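You operate a simulated robot arm through the tools that you are given. There is no shell and no other tool.

You run a simulated robot arm. Do the job below in one go: nothing can be reset, and whatever is moved stays where it is left.

TASK
Start the line from the beige desk at 45 a minute.
Fine: emergency stop out, then reset; selector to AUTO and speed dial set; start last. Leave it running.

The check looks at the end state, three seconds after you hand in, the way a careful person would. Anything else that was tipped, shoved, dropped, spilled or broken makes it a failure.

THE ROBOT
A 6-joint arm with a two-finger gripper, fixed in place. Base frame: the origin is on the floor under the middle of its stand, x ahead of it, y to its left, z up. Units: mm, degrees, N and s.
With the tool pointing down near the work surface it reaches from about 140 to 660 mm from the base axis. Its first joint turns from -66.0 to 66.0 degrees. Payload 2.45 kg.
The TCP is the grasp point between the finger pads, 30 mm short of the fingertips. In the tool frame z runs along the fingers and y along their closing line. The gripper opens to 106 mm; its body begins 79 mm behind the TCP.
Orientation is that of the tool frame in the base frame, as a unit quaternion [x, y, z, w]. With the fingers straight down and closing along the base's y, the tool's x points along the base's -x, its y along +y and its z along -z.

THE INTERFACE
- The arm moves only by the tool play_rows. Its argument "rows" is a list of rows, each a list of 6 numbers: the shift along the tool's x, y, z in mm, then the turn, a rotation vector about the tool's x, y, z in degrees. In form: [[x, y, z, ax, ay, az], ...]. A call has 1 to 20 rows; each row shifts and turns the commanded pose from where the row before left it, along the tool's axes as they then stand. "grip" is the closure, from 0 (fully open) to 1 (shut), set as the call begins (left out, the last holds). A row lasts 0.2 s, in which the tool goes at most 50 mm and 8.6 degrees; a call with a longer step from one row to the next is refused whole, and so is a gripper value outside its range. Where a pose cannot be reached the arm comes as near as it can. A force on the tool above 40 N (or 10 N above the force at the start of the call, whichever is more), or a blocked arm, ends the call early, and 0.2 s more pass. The fingers move at their own pace (about 153 mm/s each) and stop on an object; they squeeze with about 44 N. The grip force told is the motor's: it shows also when the fingers shut on nothing. Time passes only in rows, and 0.2 s behind the last, so rows that do not move let the fingers close. It gives the time, the measured TCP pose, the force on the tool (base axes), the opening and the grip force at its end, in the units of the frame above (readings bear some noise), with the torque about the TCP (base axes, N m) and any sound that the robot's microphone picked up.
- Cameras (640 x 400 px; columns grow to the right, rows downward): "scene" is fixed at [71.6, 408.8, 1406.6]; the picture's right is [-0.72, -0.69, 0.00], its down [-0.27, 0.28, -0.92] and it looks along [0.64, -0.66, -0.39] (base axes); focal length 343 px, centre (320, 200). "wrist" rides on the gripper at [76, -2, -106] in the tool frame; the picture's right is [0.02, 1.00, 0.00], its down [-0.78, 0.02, -0.62] and it looks along [-0.62, 0.01, 0.78] (tool axes); focal length 247 px, centre (320, 200). There is no depth. A picture from a camera that has moved, and an enlarged one, comes with that camera's place and axes in the base frame and with its lens. The place of the scene camera against the robot may be out by one fixed shift of up to 25 mm in any direction.
- camera(camera): a new picture of that camera. No time passes.
- close_up(camera, box): a new picture of the part [left, top, right, bottom] of that camera's present view, enlarged. No time passes.
- job_done(): hands the job in; it is judged then, once.

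Nothing tells you positions but the pictures and the camera data. Unless the task says otherwise, let go and move clear before handing in.

The tools are called as name(argument=value, ...) on one line, values as JSON. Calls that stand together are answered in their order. play_rows: Moves the arm, as the interface text tells. Its arguments: {"type":"object","properties":{"rows":{"type":"array","items":{"type":"array","items":{"type":"number"}}},"grip":{"type":"number"}},"required":["rows"]} The other tools are called the same way: camera (camera) takes a picture; close_up (camera, box) takes an enlarged picture of a part of a camera's view; job_done () hands the job in.

At the start:

```text
time_s: 0.0
eef_pos: [339.0, -56.9, 1315.5]
orientation: [-0.001, 1.0, 0.001, 0.0]
wrist_force: [0.1, -0.4, 0.0]
torque: [-0.02, 0.0, 0.02]
gripper_width: 106.1
grip_force: 0.1
```

scene: 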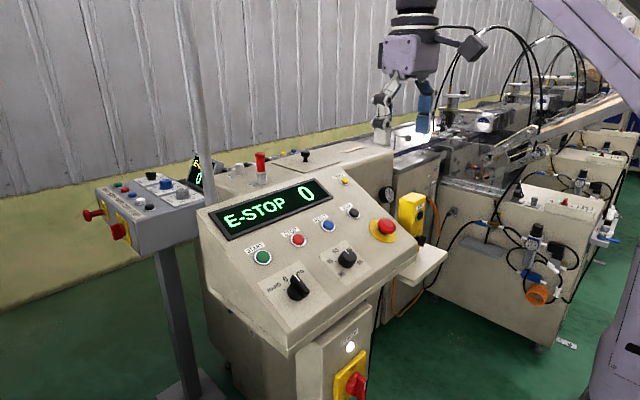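
wrist: 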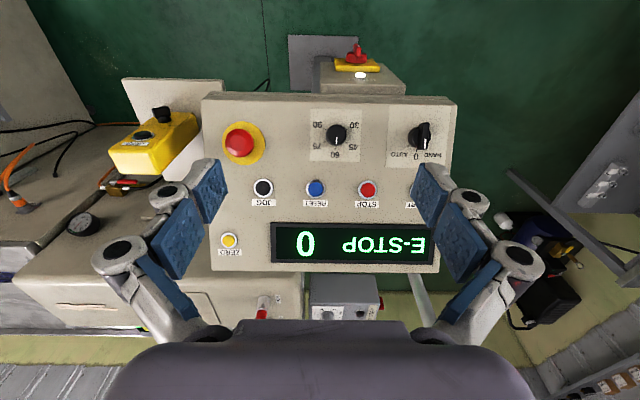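

I see a beige sloped desk with a display reading E-STOP 0, a mushroom e-stop, a speed dial, a mode selector and push buttons. I'll look closer before moving anything.

close_up(camera="scene", box=[190, 150, 450, 400])

close_up(camera="wrist", box=[200, 80, 470, 280])

close_up(camera="scene", box=[310, 200, 430, 300])

close_up(camera="scene", box=[240, 220, 340, 310])

```text
1.60 times, centred on (320, 275) of scene
camera zoom: at [71.6, 408.8, 1406.6], right [-0.72, -0.69, 0.0], down [-0.27, 0.28, -0.92], along [0.64, -0.66, -0.39], focal length 549 px, centre (320, 80)
```

zoom: 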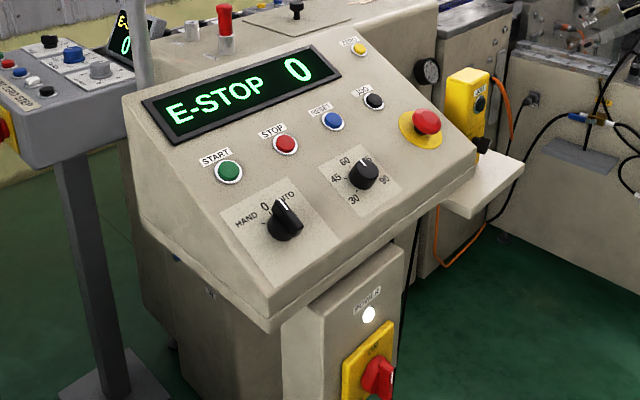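

```text
2.00 times, centred on (335, 180) of wrist
camera zoom: at [261.1, -57.8, 1421.9], right [-0.02, 1.0, 0.0], down [0.78, 0.02, 0.62], along [0.62, 0.01, -0.78], focal length 494 px, centre (290, 240)
```

zoom: 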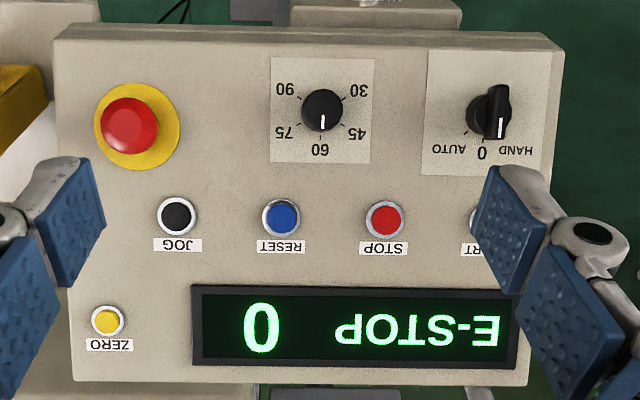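

```text
4.00 times, centred on (370, 250) of scene
camera zoom: at [71.6, 408.8, 1406.6], right [-0.72, -0.69, 0.0], down [-0.27, 0.28, -0.92], along [0.64, -0.66, -0.39], focal length 1372 px, centre (120, 0)
```

zoom: 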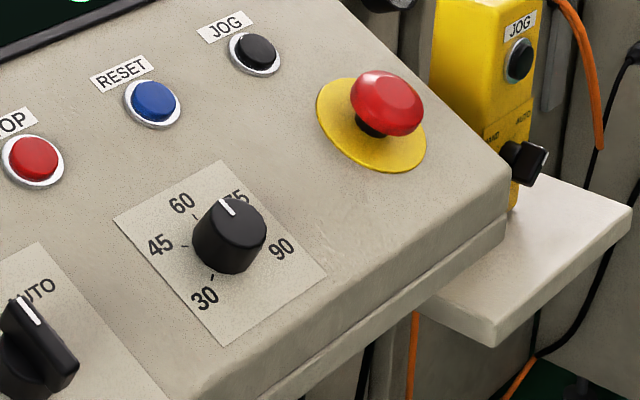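

```text
4.44 times, centred on (290, 265) of scene
camera zoom: at [71.6, 408.8, 1406.6], right [-0.72, -0.69, 0.0], down [-0.27, 0.28, -0.92], along [0.64, -0.66, -0.39], focal length 1524 px, centre (453, -89)
```

zoom: 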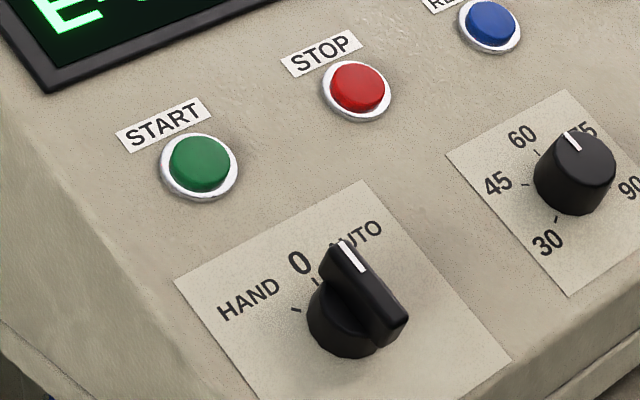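

The beige desk faces the robot: START/selector are at +y, the e-stop at −y, and the panel slopes up away from me at around z 1030–1100. I'll move the wrist camera sideways to get a baseline for locating everything.

play_rows(rows=[[0, 40, -20, 0, 0, 0], [0, 40, -20, 0, 0, 0], [0, 40, -20, 0, 0, 0], [0, 0, 0, 0, 0, 0], [0, 0, 0, 0, 0, 0]])

close_up(camera="wrist", box=[120, 40, 440, 240])

camera(camera="wrist")

play_rows(rows=[[0, -45, 0, 0, 0, 0], [0, -45, 0, 0, 0, 0], [0, -45, 0, 0, 0, 0], [0, -45, 0, 0, 0, 0], [0, -45, 0, 0, 0, 0], [0, 0, 0, 0, 0, 0], [0, 0, 0, 0, 0, 0]])

close_up(camera="wrist", box=[200, 40, 520, 240])

camera(camera="wrist")

```text
time_s: 1.2
eef_pos: [333.9, 63.5, 1362.5]
orientation: [0.0, 1.0, 0.0, 0.001]
wrist_force: [0.5, 0.3, 0.4]
torque: [0.01, 0.0, 0.02]
gripper_width: 106.1
grip_force: 0.0
out of reach, approached as far as the arm can: row 3
```

```text
2.00 times, centred on (280, 140) of wrist
camera zoom: at [255.7, 62.0, 1469.2], right [-0.02, 1.0, 0.0], down [0.78, 0.02, 0.62], along [0.62, 0.01, -0.78], focal length 494 px, centre (400, 320)
```

zoom: 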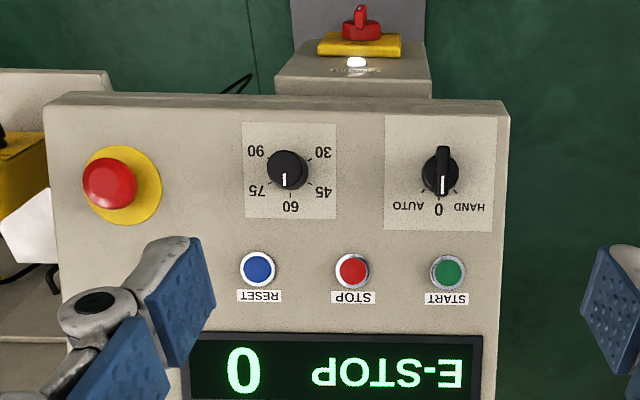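

```text
taken
camera wrist: at [255.7, 62.0, 1469.2], right [-0.02, 1.0, 0.0], down [0.78, 0.02, 0.62], along [0.62, 0.01, -0.78], focal length 247 px, centre (320, 200)
```

wrist: 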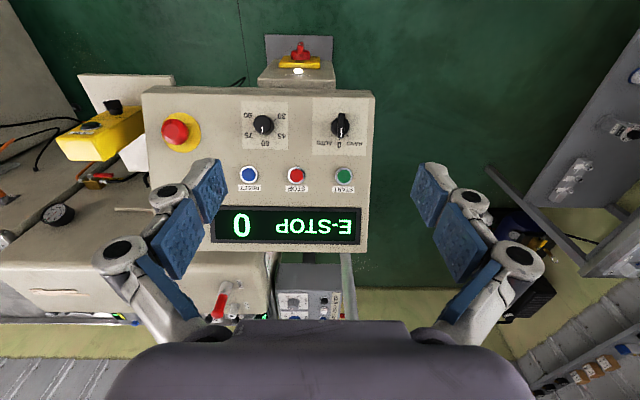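

```text
time_s: 2.8
eef_pos: [328.4, -162.1, 1350.2]
orientation: [0.0, 1.0, 0.0, 0.001]
wrist_force: [0.3, -0.5, 0.5]
torque: [-0.01, 0.02, -0.01]
gripper_width: 106.1
grip_force: 0.0
out of reach, approached as far as the arm can: row 4, 5
```

```text
2.00 times, centred on (360, 140) of wrist
camera zoom: at [251.9, -163.9, 1457.7], right [-0.02, 1.0, 0.0], down [0.78, 0.02, 0.62], along [0.62, 0.01, -0.78], focal length 494 px, centre (240, 320)
```

zoom: 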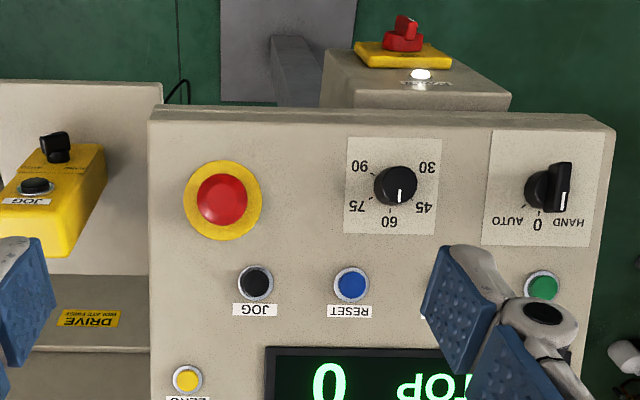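

```text
taken
camera wrist: at [251.9, -163.9, 1457.7], right [-0.02, 1.0, 0.0], down [0.78, 0.02, 0.62], along [0.62, 0.01, -0.78], focal length 247 px, centre (320, 200)
```

wrist: 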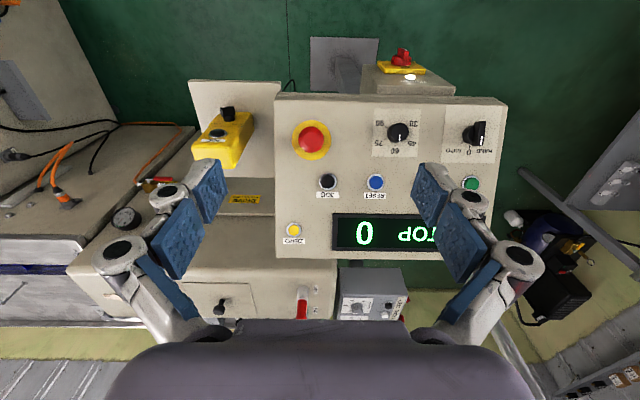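

Triangulating three wrist views: the panel tilts about 28°, the button row is at x≈498, z≈1094 (START y≈108, STOP 23, RESET −62, JOG −147), the selector at about (421, 99, 1054), the dial at (422, −32, 1054), and the e-stop base at (435, −176, 1061). I'll take close-ups of the e-stop and dial next.

close_up(camera="wrist", box=[280, 105, 360, 155])

close_up(camera="wrist", box=[360, 100, 440, 150])

close_up(camera="scene", box=[364, 205, 412, 255])

camera(camera="scene")

```text
8.00 times, centred on (320, 130) of wrist
camera zoom: at [251.9, -163.9, 1457.7], right [-0.02, 1.0, 0.0], down [0.78, 0.02, 0.62], along [0.62, 0.01, -0.78], focal length 1976 px, centre (320, 760)
```

zoom: 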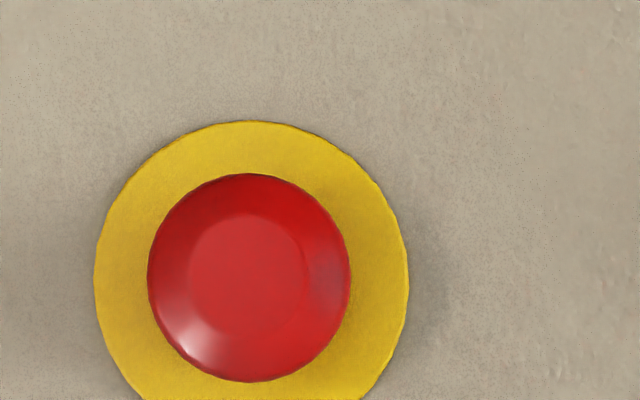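

```text
8.00 times, centred on (400, 125) of wrist
camera zoom: at [251.9, -163.9, 1457.7], right [-0.02, 1.0, 0.0], down [0.78, 0.02, 0.62], along [0.62, 0.01, -0.78], focal length 1976 px, centre (-320, 800)
```

zoom: 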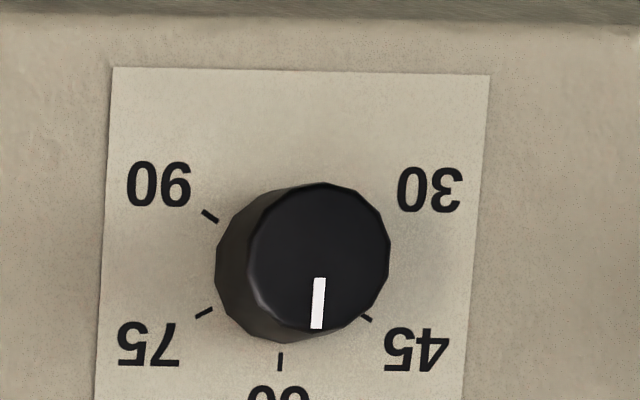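

```text
8.00 times, centred on (388, 230) of scene
camera zoom: at [71.6, 408.8, 1406.6], right [-0.72, -0.69, 0.0], down [-0.27, 0.28, -0.92], along [0.64, -0.66, -0.39], focal length 2743 px, centre (-224, -40)
```

zoom: 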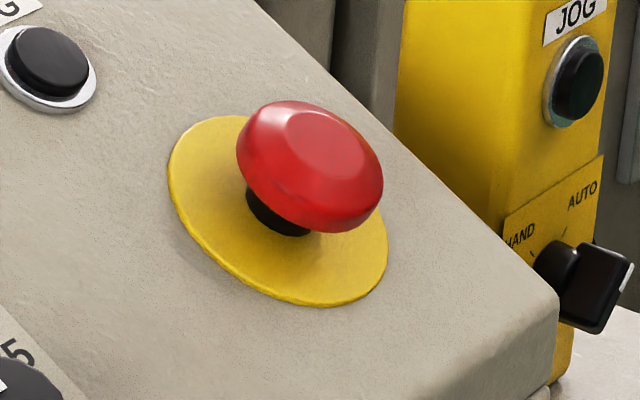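

```text
taken
```

scene: 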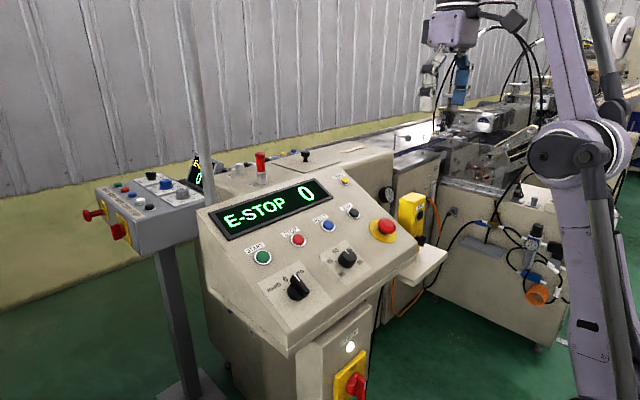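

The e-stop head (about 42 mm across, on a 67 mm yellow plate) has no twist arrows, the selector points to 0 and the dial to 60. I'll lower the tool over the e-stop and tilt it 28° to be square with the panel.

play_rows(rows=[[-10, -2.9, 33, 0, 0, 0], [-10, -2.9, 33, 0, 0, 0], [-10, -2.9, 33, 0, 0, 0], [-10, -2.9, 33, 0, 0, 0], [-10, -2.9, 33, 0, 0, 0], [0, 0, 0, 0, -7, 0], [0, 0, 0, 0, -7, 0], [0, 0, 0, 0, -7, 0], [0, 0, 0, 0, -7, 0], [0, 0, 0, 0, 0, 0], [0, 0, 0, 0, 0, 0]])

camera(camera="wrist")

camera(camera="scene")

```text
time_s: 5.2
eef_pos: [379.9, -175.9, 1186.0]
orientation: [0.0, 0.97, 0.0, 0.243]
wrist_force: [0.3, 0.3, 0.0]
torque: [-0.03, 0.0, 0.03]
gripper_width: 106.0
grip_force: 0.1
```

```text
taken
camera wrist: at [261.1, -176.5, 1244.4], right [-0.02, 1.0, -0.01], down [0.4, 0.02, 0.92], along [0.92, 0.01, -0.4], focal length 247 px, centre (320, 200)
```

wrist: 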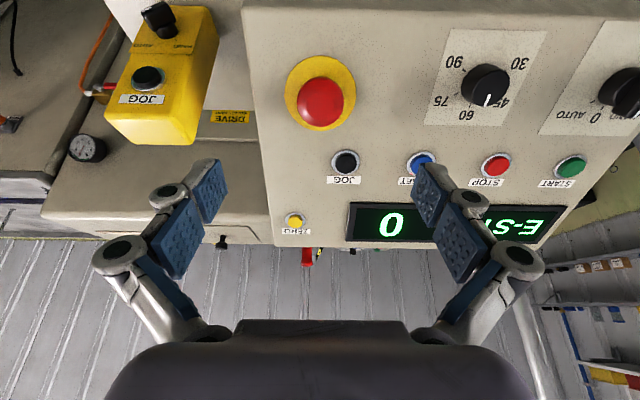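

```text
taken
```

scene: 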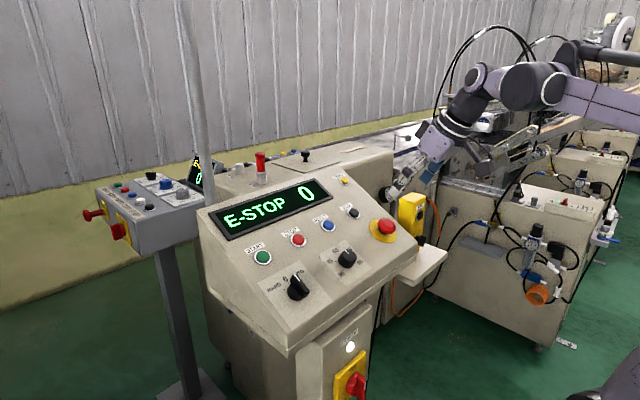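

The tool is square with the panel, and the e-stop lines up as predicted: the panel is about 136 mm below the TCP, with the e-stop centre about 9 mm toward the robot. I'll partly close the fingers and come down in stages.

play_rows(rows=[[3, 0, 20, 0, 0, 0], [3, 0, 20, 0, 0, 0], [3, 0, 20, 0, 0, 0], [0, 0, 0, 0, 0, 0], [0, 0, 0, 0, 0, 0]], grip=0.3)

camera(camera="wrist")

close_up(camera="scene", box=[320, 130, 480, 280])

```text
time_s: 6.4
eef_pos: [400.6, -175.5, 1128.5]
orientation: [0.001, 0.97, 0.0, 0.242]
wrist_force: [-0.6, -0.1, -0.3]
torque: [0.0, 0.0, -0.01]
gripper_width: 74.2
grip_force: 0.1
```

```text
taken
camera wrist: at [282.8, -176.4, 1186.4], right [-0.02, 1.0, -0.01], down [0.4, 0.02, 0.92], along [0.92, 0.01, -0.4], focal length 247 px, centre (320, 200)
```

wrist: 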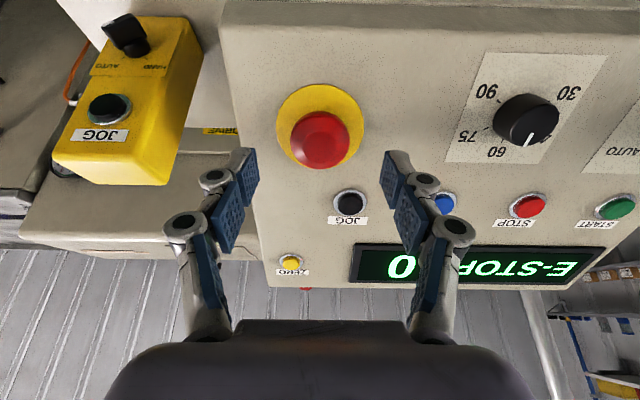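

```text
2.67 times, centred on (400, 205) of scene
camera zoom: at [71.6, 408.8, 1406.6], right [-0.72, -0.69, 0.0], down [-0.27, 0.28, -0.92], along [0.64, -0.66, -0.39], focal length 914 px, centre (107, 187)
```

zoom: 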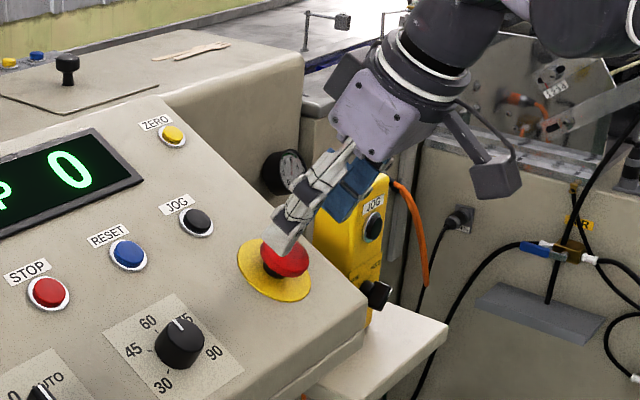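

The e-stop is centred between the fingers with about 76 mm of height left. I'll go down so the fingertips end about 8 mm above the plate, then check before gripping.

play_rows(rows=[[1, 0, 13, 0, 0, 0], [1, 0, 12, 0, 0, 0], [0, 0, 12, 0, 0, 0], [0, 0, 0, 0, 0, 0], [0, 0, 0, 0, 0, 0]], grip=0.3)

camera(camera="wrist")

close_up(camera="scene", box=[340, 180, 440, 270])

```text
time_s: 7.6
eef_pos: [415.5, -175.8, 1094.9]
orientation: [0.0, 0.97, 0.0, 0.243]
wrist_force: [-0.2, 0.3, -0.7]
torque: [0.02, 0.01, 0.01]
gripper_width: 74.3
grip_force: 0.1
```

```text
taken
camera wrist: at [297.6, -177.4, 1153.2], right [-0.02, 1.0, -0.01], down [0.4, 0.02, 0.92], along [0.92, 0.01, -0.4], focal length 247 px, centre (320, 200)
```

wrist: 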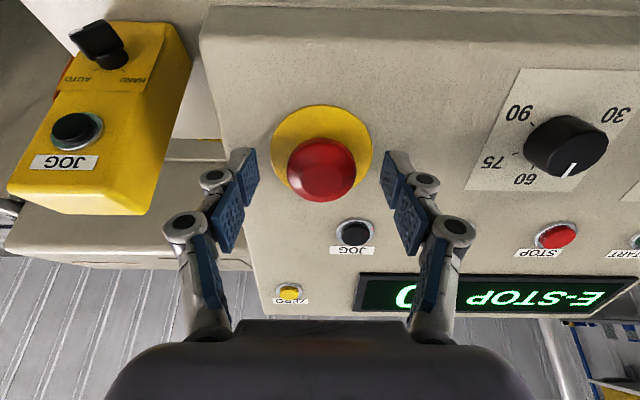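

```text
4.44 times, centred on (390, 225) of scene
camera zoom: at [71.6, 408.8, 1406.6], right [-0.72, -0.69, 0.0], down [-0.27, 0.28, -0.92], along [0.64, -0.66, -0.39], focal length 1524 px, centre (9, 89)
```

zoom: 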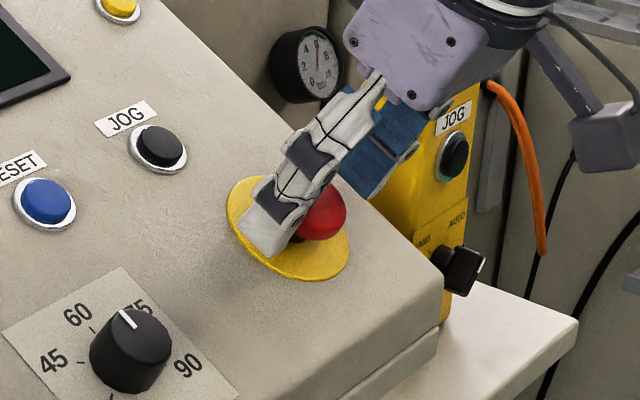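

The fingers straddle the red head, centred on it with the tips about 9 mm above the plate. Next I'll grip the head.

play_rows(rows=[[0, 0, 0, 0, 0, 0], [0, 0, 0, 0, 0, 0], [0, 0, 0, 0, 0, 0], [0, 0, 0, 0, 0, 0]], grip=1)

camera(camera="wrist")

close_up(camera="scene", box=[340, 180, 440, 270])

```text
time_s: 8.6
eef_pos: [414.7, -174.6, 1094.5]
orientation: [0.0, 0.97, 0.001, 0.242]
wrist_force: [-1.7, 8.5, 3.5]
torque: [0.23, -0.05, 0.14]
gripper_width: 40.8
grip_force: 44.7
```

```text
taken
camera wrist: at [297.5, -176.7, 1153.3], right [-0.02, 1.0, -0.01], down [0.4, 0.02, 0.92], along [0.92, 0.01, -0.4], focal length 247 px, centre (320, 200)
```

wrist: 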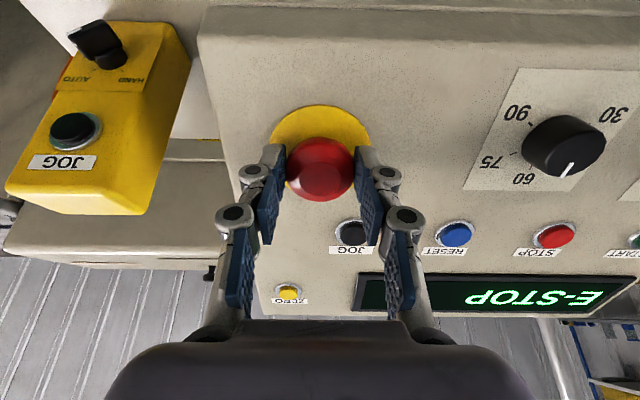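

```text
4.44 times, centred on (390, 225) of scene
camera zoom: at [71.5, 409.1, 1406.5], right [-0.72, -0.69, 0.0], down [-0.27, 0.28, -0.92], along [0.64, -0.66, -0.39], focal length 1524 px, centre (9, 89)
```

zoom: 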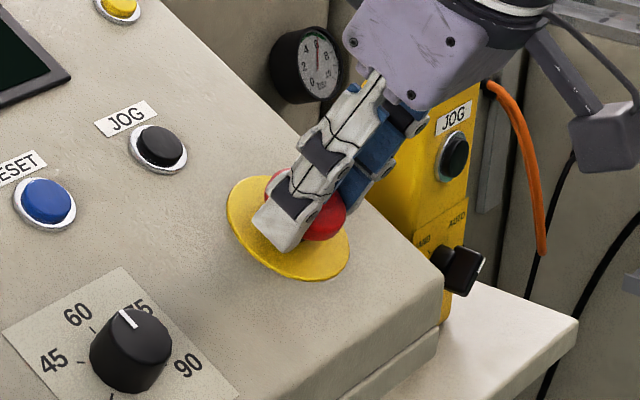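

The head is gripped (40.8 mm, 44 N). I'll try pulling straight out along the panel normal in small steps.

play_rows(rows=[[0, 1, -1.5, 0, 0, 0], [0, 0, -1.5, 0, 0, 0], [0, 0, -1.5, 0, 0, 0], [0, 0, -1.5, 0, 0, 0], [0, 0, 0, 0, 0, 0]])

close_up(camera="scene", box=[190, 150, 450, 312])

camera(camera="wrist")

```text
time_s: 9.8
eef_pos: [414.4, -175.7, 1099.8]
orientation: [0.001, 0.97, -0.001, 0.242]
wrist_force: [-0.6, -4.1, -1.9]
torque: [-0.13, 0.14, -0.07]
gripper_width: 40.5
grip_force: 45.5
```

```text
2.46 times, centred on (320, 231) of scene
camera zoom: at [71.6, 408.7, 1406.6], right [-0.72, -0.69, 0.0], down [-0.27, 0.28, -0.92], along [0.64, -0.66, -0.39], focal length 844 px, centre (320, 124)
```

zoom: 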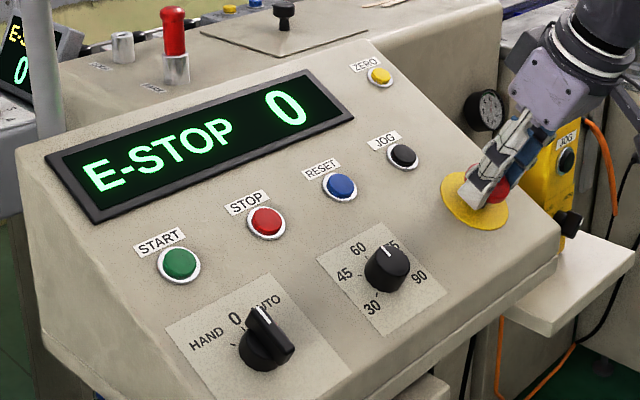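

```text
taken
camera wrist: at [294.6, -176.2, 1158.9], right [-0.02, 1.0, -0.01], down [0.4, 0.02, 0.92], along [0.92, 0.01, -0.4], focal length 247 px, centre (320, 200)
```

wrist: 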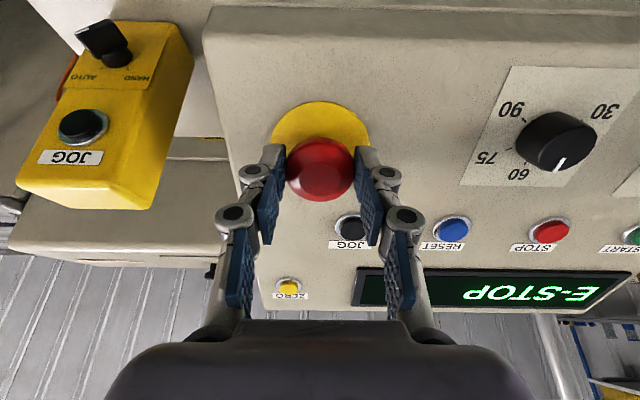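

The head moved with the gripper, about 6 mm out, with little resistance. I'll pull slightly further to see whether it reaches its end stop.

play_rows(rows=[[0, 0, -1.5, 0, 0, 0], [0, 0, -1.5, 0, 0, 0], [0, 0, 0, 0, 0, 0]])

camera(camera="wrist")

close_up(camera="scene", box=[340, 180, 440, 270])

```text
time_s: 10.6
eef_pos: [411.7, -175.4, 1103.5]
orientation: [0.0, 0.971, -0.001, 0.241]
wrist_force: [-5.0, -6.6, 1.4]
torque: [-0.22, 0.19, -0.11]
gripper_width: 40.6
grip_force: 45.0
```

```text
taken
camera wrist: at [293.2, -176.3, 1161.7], right [-0.02, 1.0, -0.01], down [0.4, 0.02, 0.92], along [0.92, 0.01, -0.4], focal length 247 px, centre (320, 200)
```

wrist: 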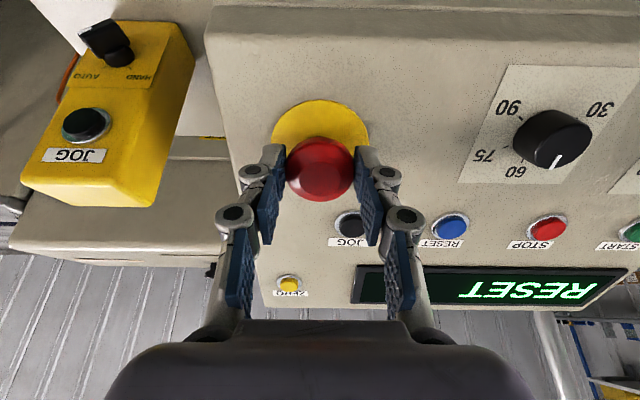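

```text
4.44 times, centred on (390, 225) of scene
camera zoom: at [71.5, 408.5, 1406.7], right [-0.72, -0.69, 0.0], down [-0.27, 0.28, -0.92], along [0.64, -0.66, -0.39], focal length 1524 px, centre (9, 89)
```

zoom: 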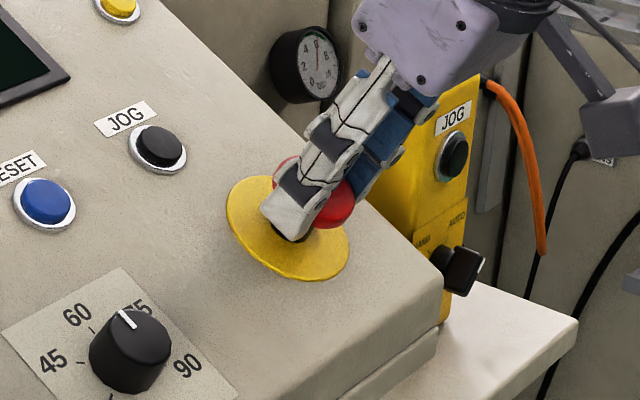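

The display changed from E-STOP to RESET, so the e-stop is out. I'll open the fingers, wait, and retract straight back.

play_rows(rows=[[0, 0, 0, 0, 0, 0], [0, 0, 0, 0, 0, 0], [0, 0, 0, 0, 0, 0], [0, 0, -20, 0, 0, 0], [0, 0, -30, 0, 0, 0], [0, 0, -30, 0, 0, 0], [0, 0, 0, 0, 0, 0]], grip=0.3)

camera(camera="wrist")

close_up(camera="scene", box=[190, 150, 450, 312])

```text
time_s: 12.2
eef_pos: [372.0, -174.4, 1173.4]
orientation: [0.0, 0.97, 0.0, 0.242]
wrist_force: [0.5, -0.4, -0.1]
torque: [-0.02, 0.02, 0.04]
gripper_width: 74.4
grip_force: 0.1
```

```text
taken
camera wrist: at [253.9, -175.1, 1232.0], right [-0.02, 1.0, -0.01], down [0.4, 0.02, 0.92], along [0.92, 0.01, -0.4], focal length 247 px, centre (320, 200)
```

wrist: 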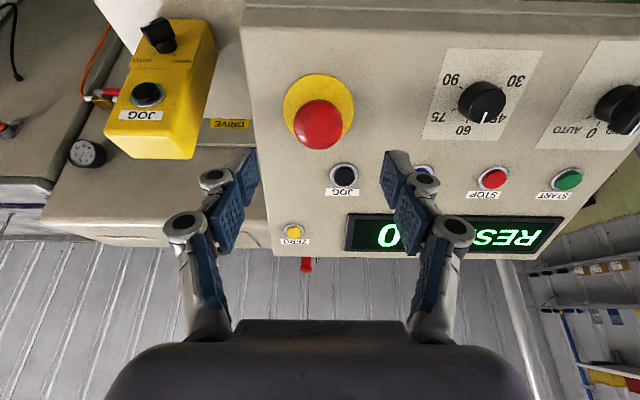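

```text
2.46 times, centred on (320, 231) of scene
camera zoom: at [71.6, 408.8, 1406.6], right [-0.72, -0.69, 0.0], down [-0.27, 0.28, -0.92], along [0.64, -0.66, -0.39], focal length 844 px, centre (320, 124)
```

zoom: 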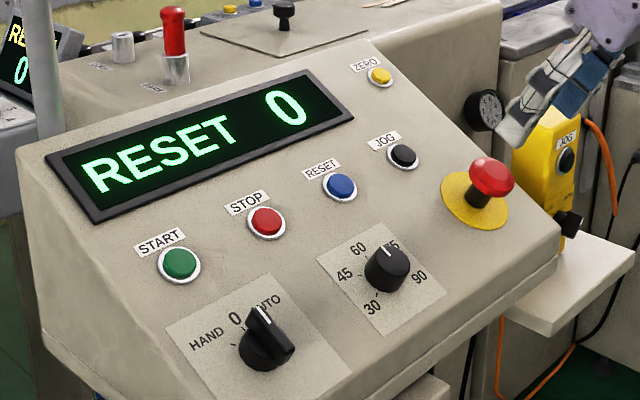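

The e-stop stands proud and RESET shows. I'll close the fingers, move over the RESET button at about (498, −62, 1094), and check alignment before pressing.

play_rows(rows=[[-18.6, 28.2, 0, 0, 0, 0], [-18.6, 28.2, 0, 0, 0, 0], [-18.6, 28.2, 0, 0, 0, 0], [-18.6, 28.2, 0, 0, 0, 0], [0, 0, 16, 0, 0, 0], [0, 0, 16, 0, 0, 0], [0, 0, 16, 0, 0, 0], [0, 0, 0, 0, 0, 0], [0, 0, 0, 0, 0, 0]], grip=1)

camera(camera="wrist")

close_up(camera="scene", box=[270, 150, 400, 270])

```text
time_s: 14.2
eef_pos: [462.6, -60.0, 1166.4]
orientation: [-0.001, 0.97, 0.0, 0.242]
wrist_force: [0.0, -0.3, 0.4]
torque: [-0.03, -0.01, -0.01]
gripper_width: 0.0
grip_force: 28.6
```

```text
taken
camera wrist: at [344.9, -62.1, 1225.4], right [-0.02, 1.0, -0.01], down [0.4, 0.02, 0.92], along [0.92, 0.01, -0.4], focal length 247 px, centre (320, 200)
```

wrist: 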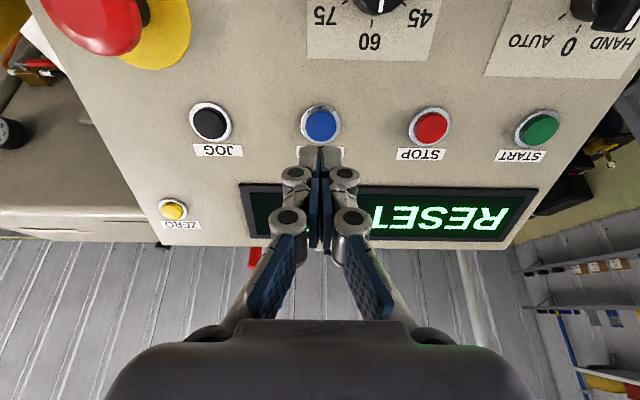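

```text
3.33 times, centred on (335, 210) of scene
camera zoom: at [71.6, 408.8, 1406.6], right [-0.72, -0.69, 0.0], down [-0.27, 0.28, -0.92], along [0.64, -0.66, -0.39], focal length 1143 px, centre (270, 167)
```

zoom: 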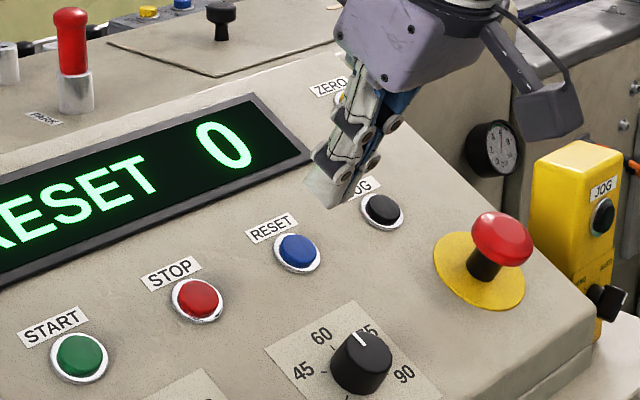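

RESET is about 80 mm beneath the TCP (50 mm below the closed fingertips), offset about +2.4 mm in tool x and −1 mm in y. I'll correct that and approach most of the way.

play_rows(rows=[[2.4, -1, 10, 0, 0, 0], [0, 0, 12, 0, 0, 0], [0, 0, 12, 0, 0, 0], [0, 0, 0, 0, 0, 0], [0, 0, 0, 0, 0, 0]])

close_up(camera="scene", box=[290, 180, 370, 240])

close_up(camera="wrist", box=[240, 80, 400, 180])

```text
time_s: 15.4
eef_pos: [476.7, -62.1, 1133.9]
orientation: [0.0, 0.97, 0.0, 0.242]
wrist_force: [-0.5, 0.6, 0.7]
torque: [-0.01, -0.02, 0.01]
gripper_width: 0.0
grip_force: 28.3
```

```text
6.67 times, centred on (330, 210) of scene
camera zoom: at [71.6, 408.8, 1406.6], right [-0.72, -0.69, 0.0], down [-0.27, 0.28, -0.92], along [0.64, -0.66, -0.39], focal length 2286 px, centre (253, 133)
```

zoom: 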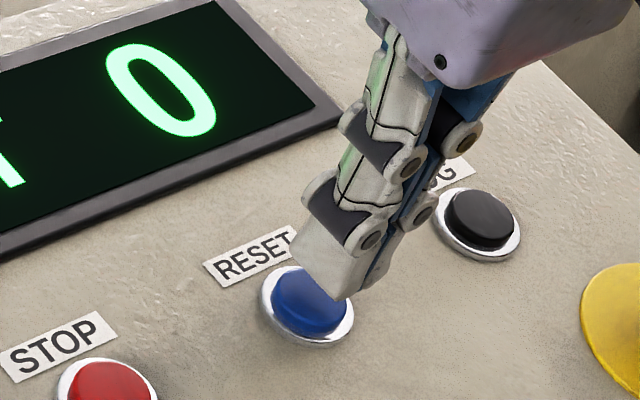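

```text
4.00 times, centred on (320, 130) of wrist
camera zoom: at [358.0, -62.9, 1193.1], right [-0.02, 1.0, -0.01], down [0.4, 0.02, 0.92], along [0.92, 0.01, -0.4], focal length 988 px, centre (320, 480)
```

zoom: 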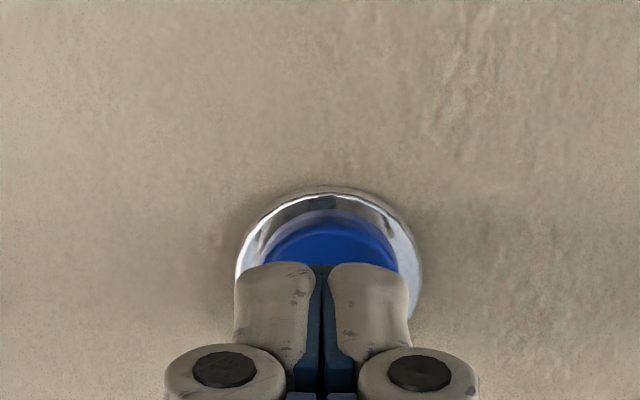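

The fingertips sit directly over the RESET cap with about a 10 mm gap. I'll press slowly.

play_rows(rows=[[0, 0, 3, 0, 0, 0], [0, 0, 3, 0, 0, 0], [0, 0, 2, 0, 0, 0], [0, 0, 1.5, 0, 0, 0], [0, 0, 1.5, 0, 0, 0]])

close_up(camera="scene", box=[190, 150, 450, 312])

```text
time_s: 16.6
eef_pos: [479.9, -62.3, 1125.6]
orientation: [0.001, 0.97, -0.001, 0.241]
wrist_force: [-0.2, 0.3, 0.1]
torque: [0.03, 0.0, -0.01]
gripper_width: 0.1
grip_force: 28.2
```

```text
2.46 times, centred on (320, 231) of scene
camera zoom: at [71.6, 408.8, 1406.6], right [-0.72, -0.69, 0.0], down [-0.27, 0.28, -0.92], along [0.64, -0.66, -0.39], focal length 844 px, centre (320, 124)
```

zoom: 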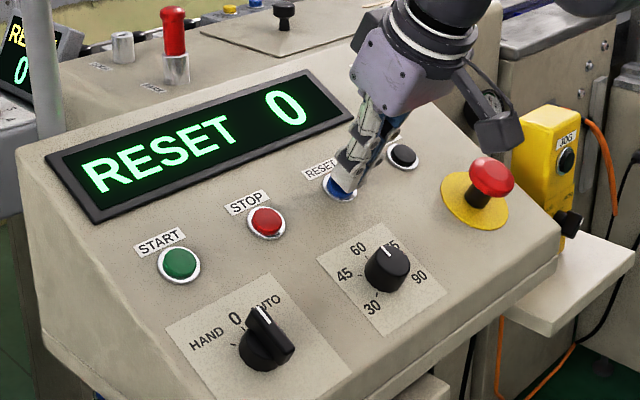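

No contact yet; the tip is about 6 mm above the bezel. I'll continue in 1 mm steps.

play_rows(rows=[[0, 0, 1, 0, 0, 0], [0, 0, 1, 0, 0, 0], [0, 0, 1, 0, 0, 0], [0, 0, 1, 0, 0, 0]])

close_up(camera="scene", box=[190, 150, 450, 312])

```text
time_s: 17.6
eef_pos: [482.6, -62.0, 1121.4]
orientation: [0.001, 0.97, 0.0, 0.242]
wrist_force: [-0.2, 0.6, 2.9]
torque: [0.01, -0.06, 0.06]
gripper_width: 5.9
grip_force: 28.7
heard: click
```

```text
2.46 times, centred on (320, 231) of scene
camera zoom: at [71.6, 408.8, 1406.6], right [-0.72, -0.69, 0.0], down [-0.27, 0.28, -0.92], along [0.64, -0.66, -0.39], focal length 844 px, centre (320, 124)
```

zoom: 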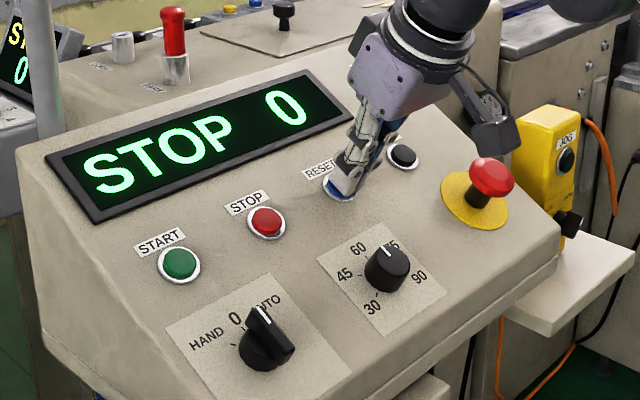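

A click was heard and the display now reads STOP, so the reset is done. I'll retract and move over the mode selector with the fingers partly open.

play_rows(rows=[[0, 0, -10, 0, 0, 0], [0, 0, -20, 0, 0, 0], [0, 0, -30, 0, 0, 0], [17.2, 32.2, -6, 0, 0, 0], [17.2, 32.2, -6, 0, 0, 0], [17.2, 32.2, -6, 0, 0, 0], [17.2, 32.2, -6, 0, 0, 0], [17.2, 32.2, -6, 0, 0, 0], [0, 0, 0, 0, 0, 0], [0, 0, 0, 0, 0, 0]])

play_rows(rows=[[0, 0, 0, 0, 0, 0], [0, 0, 0, 0, 0, 0]], grip=0.5)

camera(camera="wrist")

camera(camera="scene")

```text
time_s: 19.8
eef_pos: [366.1, 97.8, 1161.8]
orientation: [0.0, 0.97, 0.001, 0.242]
wrist_force: [0.2, -0.2, -0.9]
torque: [-0.03, -0.02, 0.01]
gripper_width: 0.0
grip_force: 28.7
```

```text
time_s: 20.4
eef_pos: [364.9, 98.2, 1161.5]
orientation: [0.0, 0.97, 0.0, 0.242]
wrist_force: [-0.3, 0.4, 0.0]
torque: [-0.03, 0.04, -0.02]
gripper_width: 53.0
grip_force: 0.0
```

```text
taken
camera wrist: at [247.1, 96.3, 1219.1], right [-0.02, 1.0, -0.01], down [0.4, 0.02, 0.92], along [0.92, 0.01, -0.4], focal length 247 px, centre (320, 200)
```

wrist: 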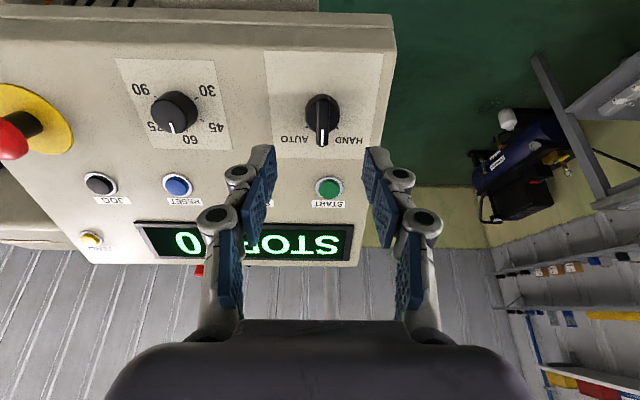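

```text
taken
```

scene: 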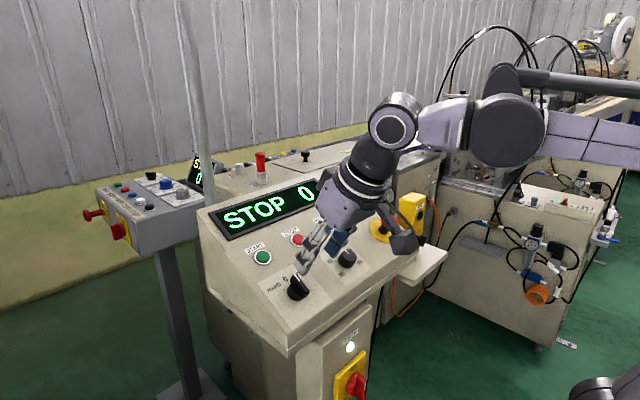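

close_up(camera="wrist", box=[260, 60, 388, 160])

close_up(camera="scene", box=[250, 230, 350, 310])

```text
4.00 times, centred on (324, 110) of wrist
camera zoom: at [247.1, 96.3, 1219.1], right [-0.02, 1.0, -0.01], down [0.4, 0.02, 0.92], along [0.92, 0.01, -0.4], focal length 988 px, centre (304, 560)
```

zoom: 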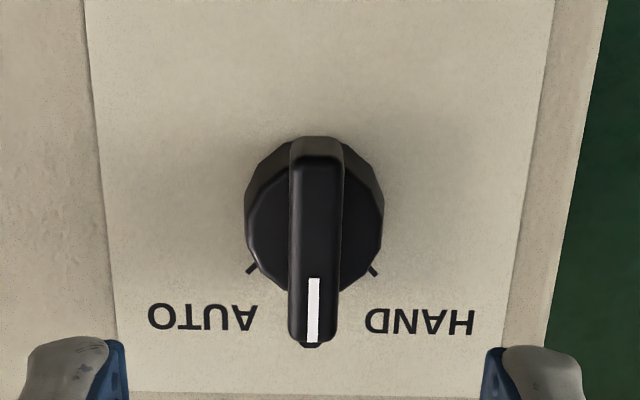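

```text
5.00 times, centred on (300, 270) of scene
camera zoom: at [71.6, 408.8, 1406.6], right [-0.72, -0.69, 0.0], down [-0.27, 0.28, -0.92], along [0.64, -0.66, -0.39], focal length 1714 px, centre (420, -150)
```

zoom: 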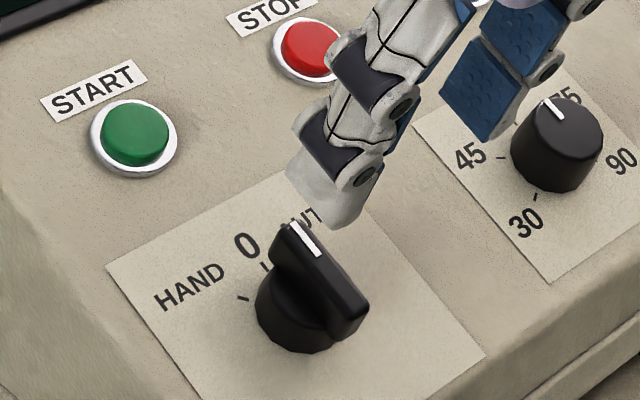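

The selector fin (about 10 mm wide, 41 mm long) points to 0, with AUTO about 45° clockwise for the operator. It sits nearly under the TCP, about 1 mm to +y, so I'll descend with the fingers straddling it.

play_rows(rows=[[-0.5, 1, 20, 0, 0, 0], [0, 0, 20, 0, 0, 0], [0, 0, 15, 0, 0, 0], [0, 0, 0, 0, 0, 0], [0, 0, 0, 0, 0, 0]])

close_up(camera="wrist", box=[240, 90, 400, 190])

close_up(camera="scene", box=[250, 230, 350, 310])

```text
time_s: 21.6
eef_pos: [391.1, 99.9, 1111.8]
orientation: [0.0, 0.97, 0.0, 0.242]
wrist_force: [-0.4, 0.1, 1.1]
torque: [0.0, 0.01, 0.0]
gripper_width: 53.2
grip_force: 0.1
```

```text
4.00 times, centred on (320, 140) of wrist
camera zoom: at [272.9, 98.1, 1170.3], right [-0.02, 1.0, -0.01], down [0.4, 0.02, 0.92], along [0.92, 0.01, -0.4], focal length 988 px, centre (320, 440)
```

zoom: 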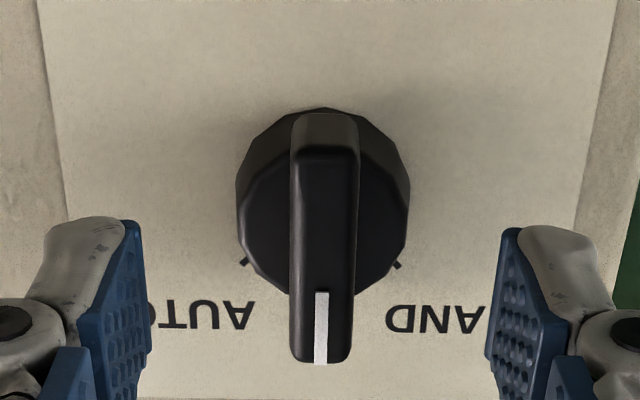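

```text
5.00 times, centred on (300, 270) of scene
camera zoom: at [71.6, 408.8, 1406.6], right [-0.72, -0.69, 0.0], down [-0.27, 0.28, -0.92], along [0.64, -0.66, -0.39], focal length 1714 px, centre (420, -150)
```

zoom: 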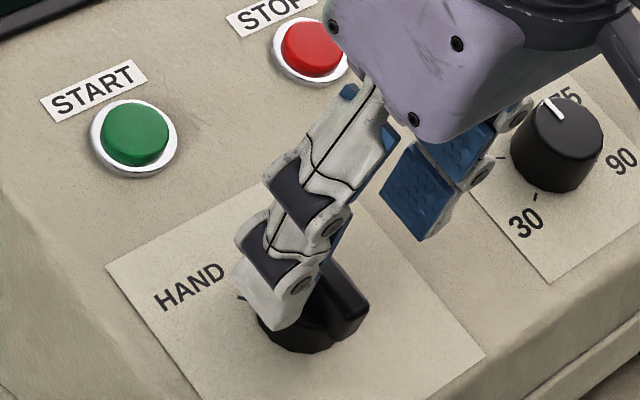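

The knob is centred under the gripper, with the TCP about 64 mm above the panel. I'll descend a further 18 mm so the tips are about 16 mm above the panel, then close on the fin.

play_rows(rows=[[0.5, 0, 6, 0, 0, 0], [0, 0, 6, 0, 0, 0], [0, 0, 6, 0, 0, 0], [0, 0, 0, 0, 0, 0]])

close_up(camera="wrist", box=[240, 100, 400, 200])

close_up(camera="scene", box=[270, 250, 330, 305])

```text
time_s: 22.6
eef_pos: [400.0, 99.2, 1096.6]
orientation: [0.001, 0.97, 0.0, 0.242]
wrist_force: [0.5, 0.3, 0.3]
torque: [0.0, -0.01, -0.01]
gripper_width: 52.9
grip_force: 0.0
```

```text
4.00 times, centred on (320, 150) of wrist
camera zoom: at [281.0, 97.8, 1154.7], right [-0.02, 1.0, -0.01], down [0.4, 0.02, 0.92], along [0.92, 0.01, -0.4], focal length 988 px, centre (320, 400)
```

zoom: 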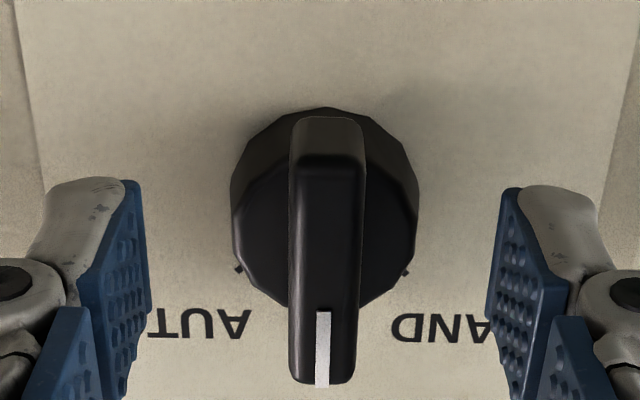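

```text
7.27 times, centred on (300, 278) of scene
camera zoom: at [71.6, 408.8, 1406.6], right [-0.72, -0.69, 0.0], down [-0.27, 0.28, -0.92], along [0.64, -0.66, -0.39], focal length 2494 px, centre (466, -364)
```

zoom: 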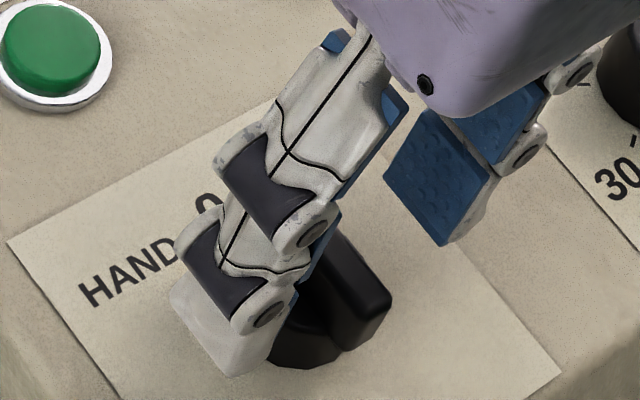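

The tips reach past the fin's top on both sides and stay above the knob base. I'll close on the fin.

play_rows(rows=[[0, 0, 0, 0, 0, 0], [0, 0, 0, 0, 0, 0], [0, 0, 0, 0, 0, 0]], grip=1)

close_up(camera="wrist", box=[240, 100, 400, 200])

close_up(camera="scene", box=[270, 250, 330, 305])

```text
time_s: 23.4
eef_pos: [398.9, 100.0, 1095.5]
orientation: [0.0, 0.97, 0.0, 0.242]
wrist_force: [-1.7, 6.2, 2.2]
torque: [0.18, 0.03, 0.1]
gripper_width: 10.8
grip_force: 37.6
```

```text
4.00 times, centred on (320, 150) of wrist
camera zoom: at [280.9, 98.4, 1154.8], right [-0.02, 1.0, -0.01], down [0.4, 0.02, 0.92], along [0.92, 0.01, -0.4], focal length 988 px, centre (320, 400)
```

zoom: 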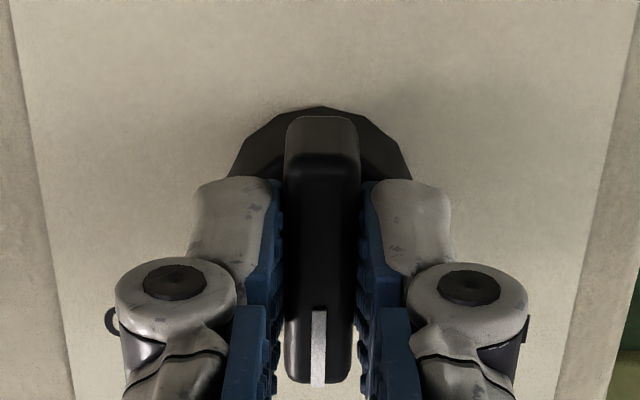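

```text
7.27 times, centred on (300, 278) of scene
camera zoom: at [71.5, 409.0, 1406.6], right [-0.72, -0.69, 0.0], down [-0.27, 0.28, -0.92], along [0.64, -0.66, -0.39], focal length 2494 px, centre (466, -364)
```

zoom: 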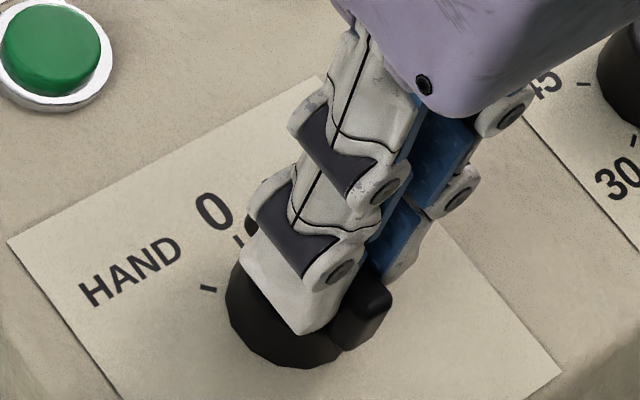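

The fin is gripped (10.8 mm). I'll turn clockwise about the tool axis toward AUTO.

play_rows(rows=[[0, 0.5, 0, 0, 0, 6], [0, 0, 0, 0, 0, 7.5], [0, 0, 0, 0, 0, 7.5], [0, 0, 0, 0, 0, 7.5], [0, 0, 0, 0, 0, 7.5], [0, 0, 0, 0, 0, 7], [0, 0, 0, 0, 0, 2], [0, 0, 0, 0, 0, 0]])

camera(camera="wrist")

close_up(camera="scene", box=[250, 230, 350, 310])

```text
time_s: 25.2
eef_pos: [399.4, 101.2, 1096.8]
orientation: [0.371, 0.896, 0.094, 0.224]
wrist_force: [8.2, 15.8, -3.7]
torque: [-0.09, -0.58, -0.05]
gripper_width: 10.7
grip_force: 38.3
```

```text
taken
camera wrist: at [300.2, 154.3, 1165.2], right [0.61, 0.72, 0.33], down [0.21, -0.54, 0.81], along [0.76, -0.43, -0.48], focal length 247 px, centre (320, 200)
```

wrist: 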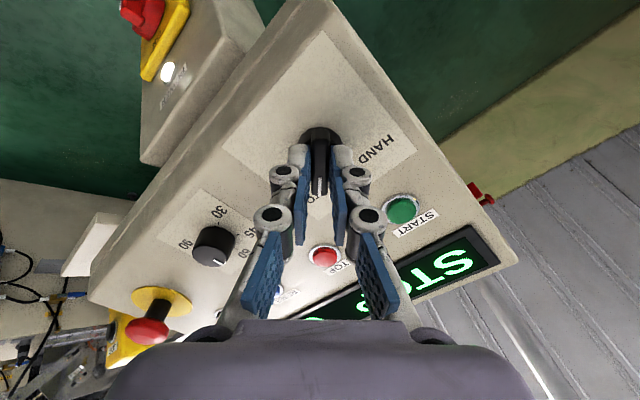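

```text
5.00 times, centred on (300, 270) of scene
camera zoom: at [71.9, 409.3, 1406.4], right [-0.72, -0.69, 0.0], down [-0.27, 0.28, -0.92], along [0.64, -0.66, -0.39], focal length 1714 px, centre (420, -150)
```

zoom: 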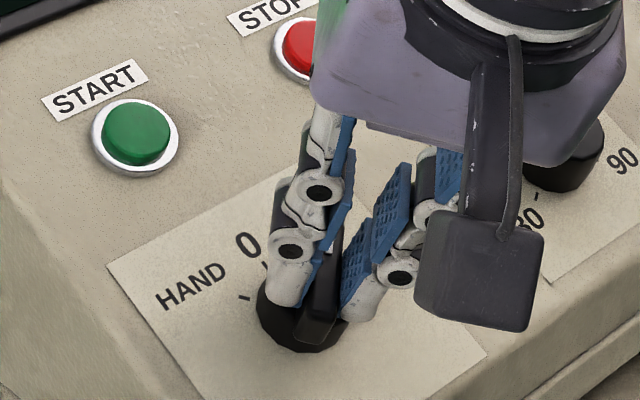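

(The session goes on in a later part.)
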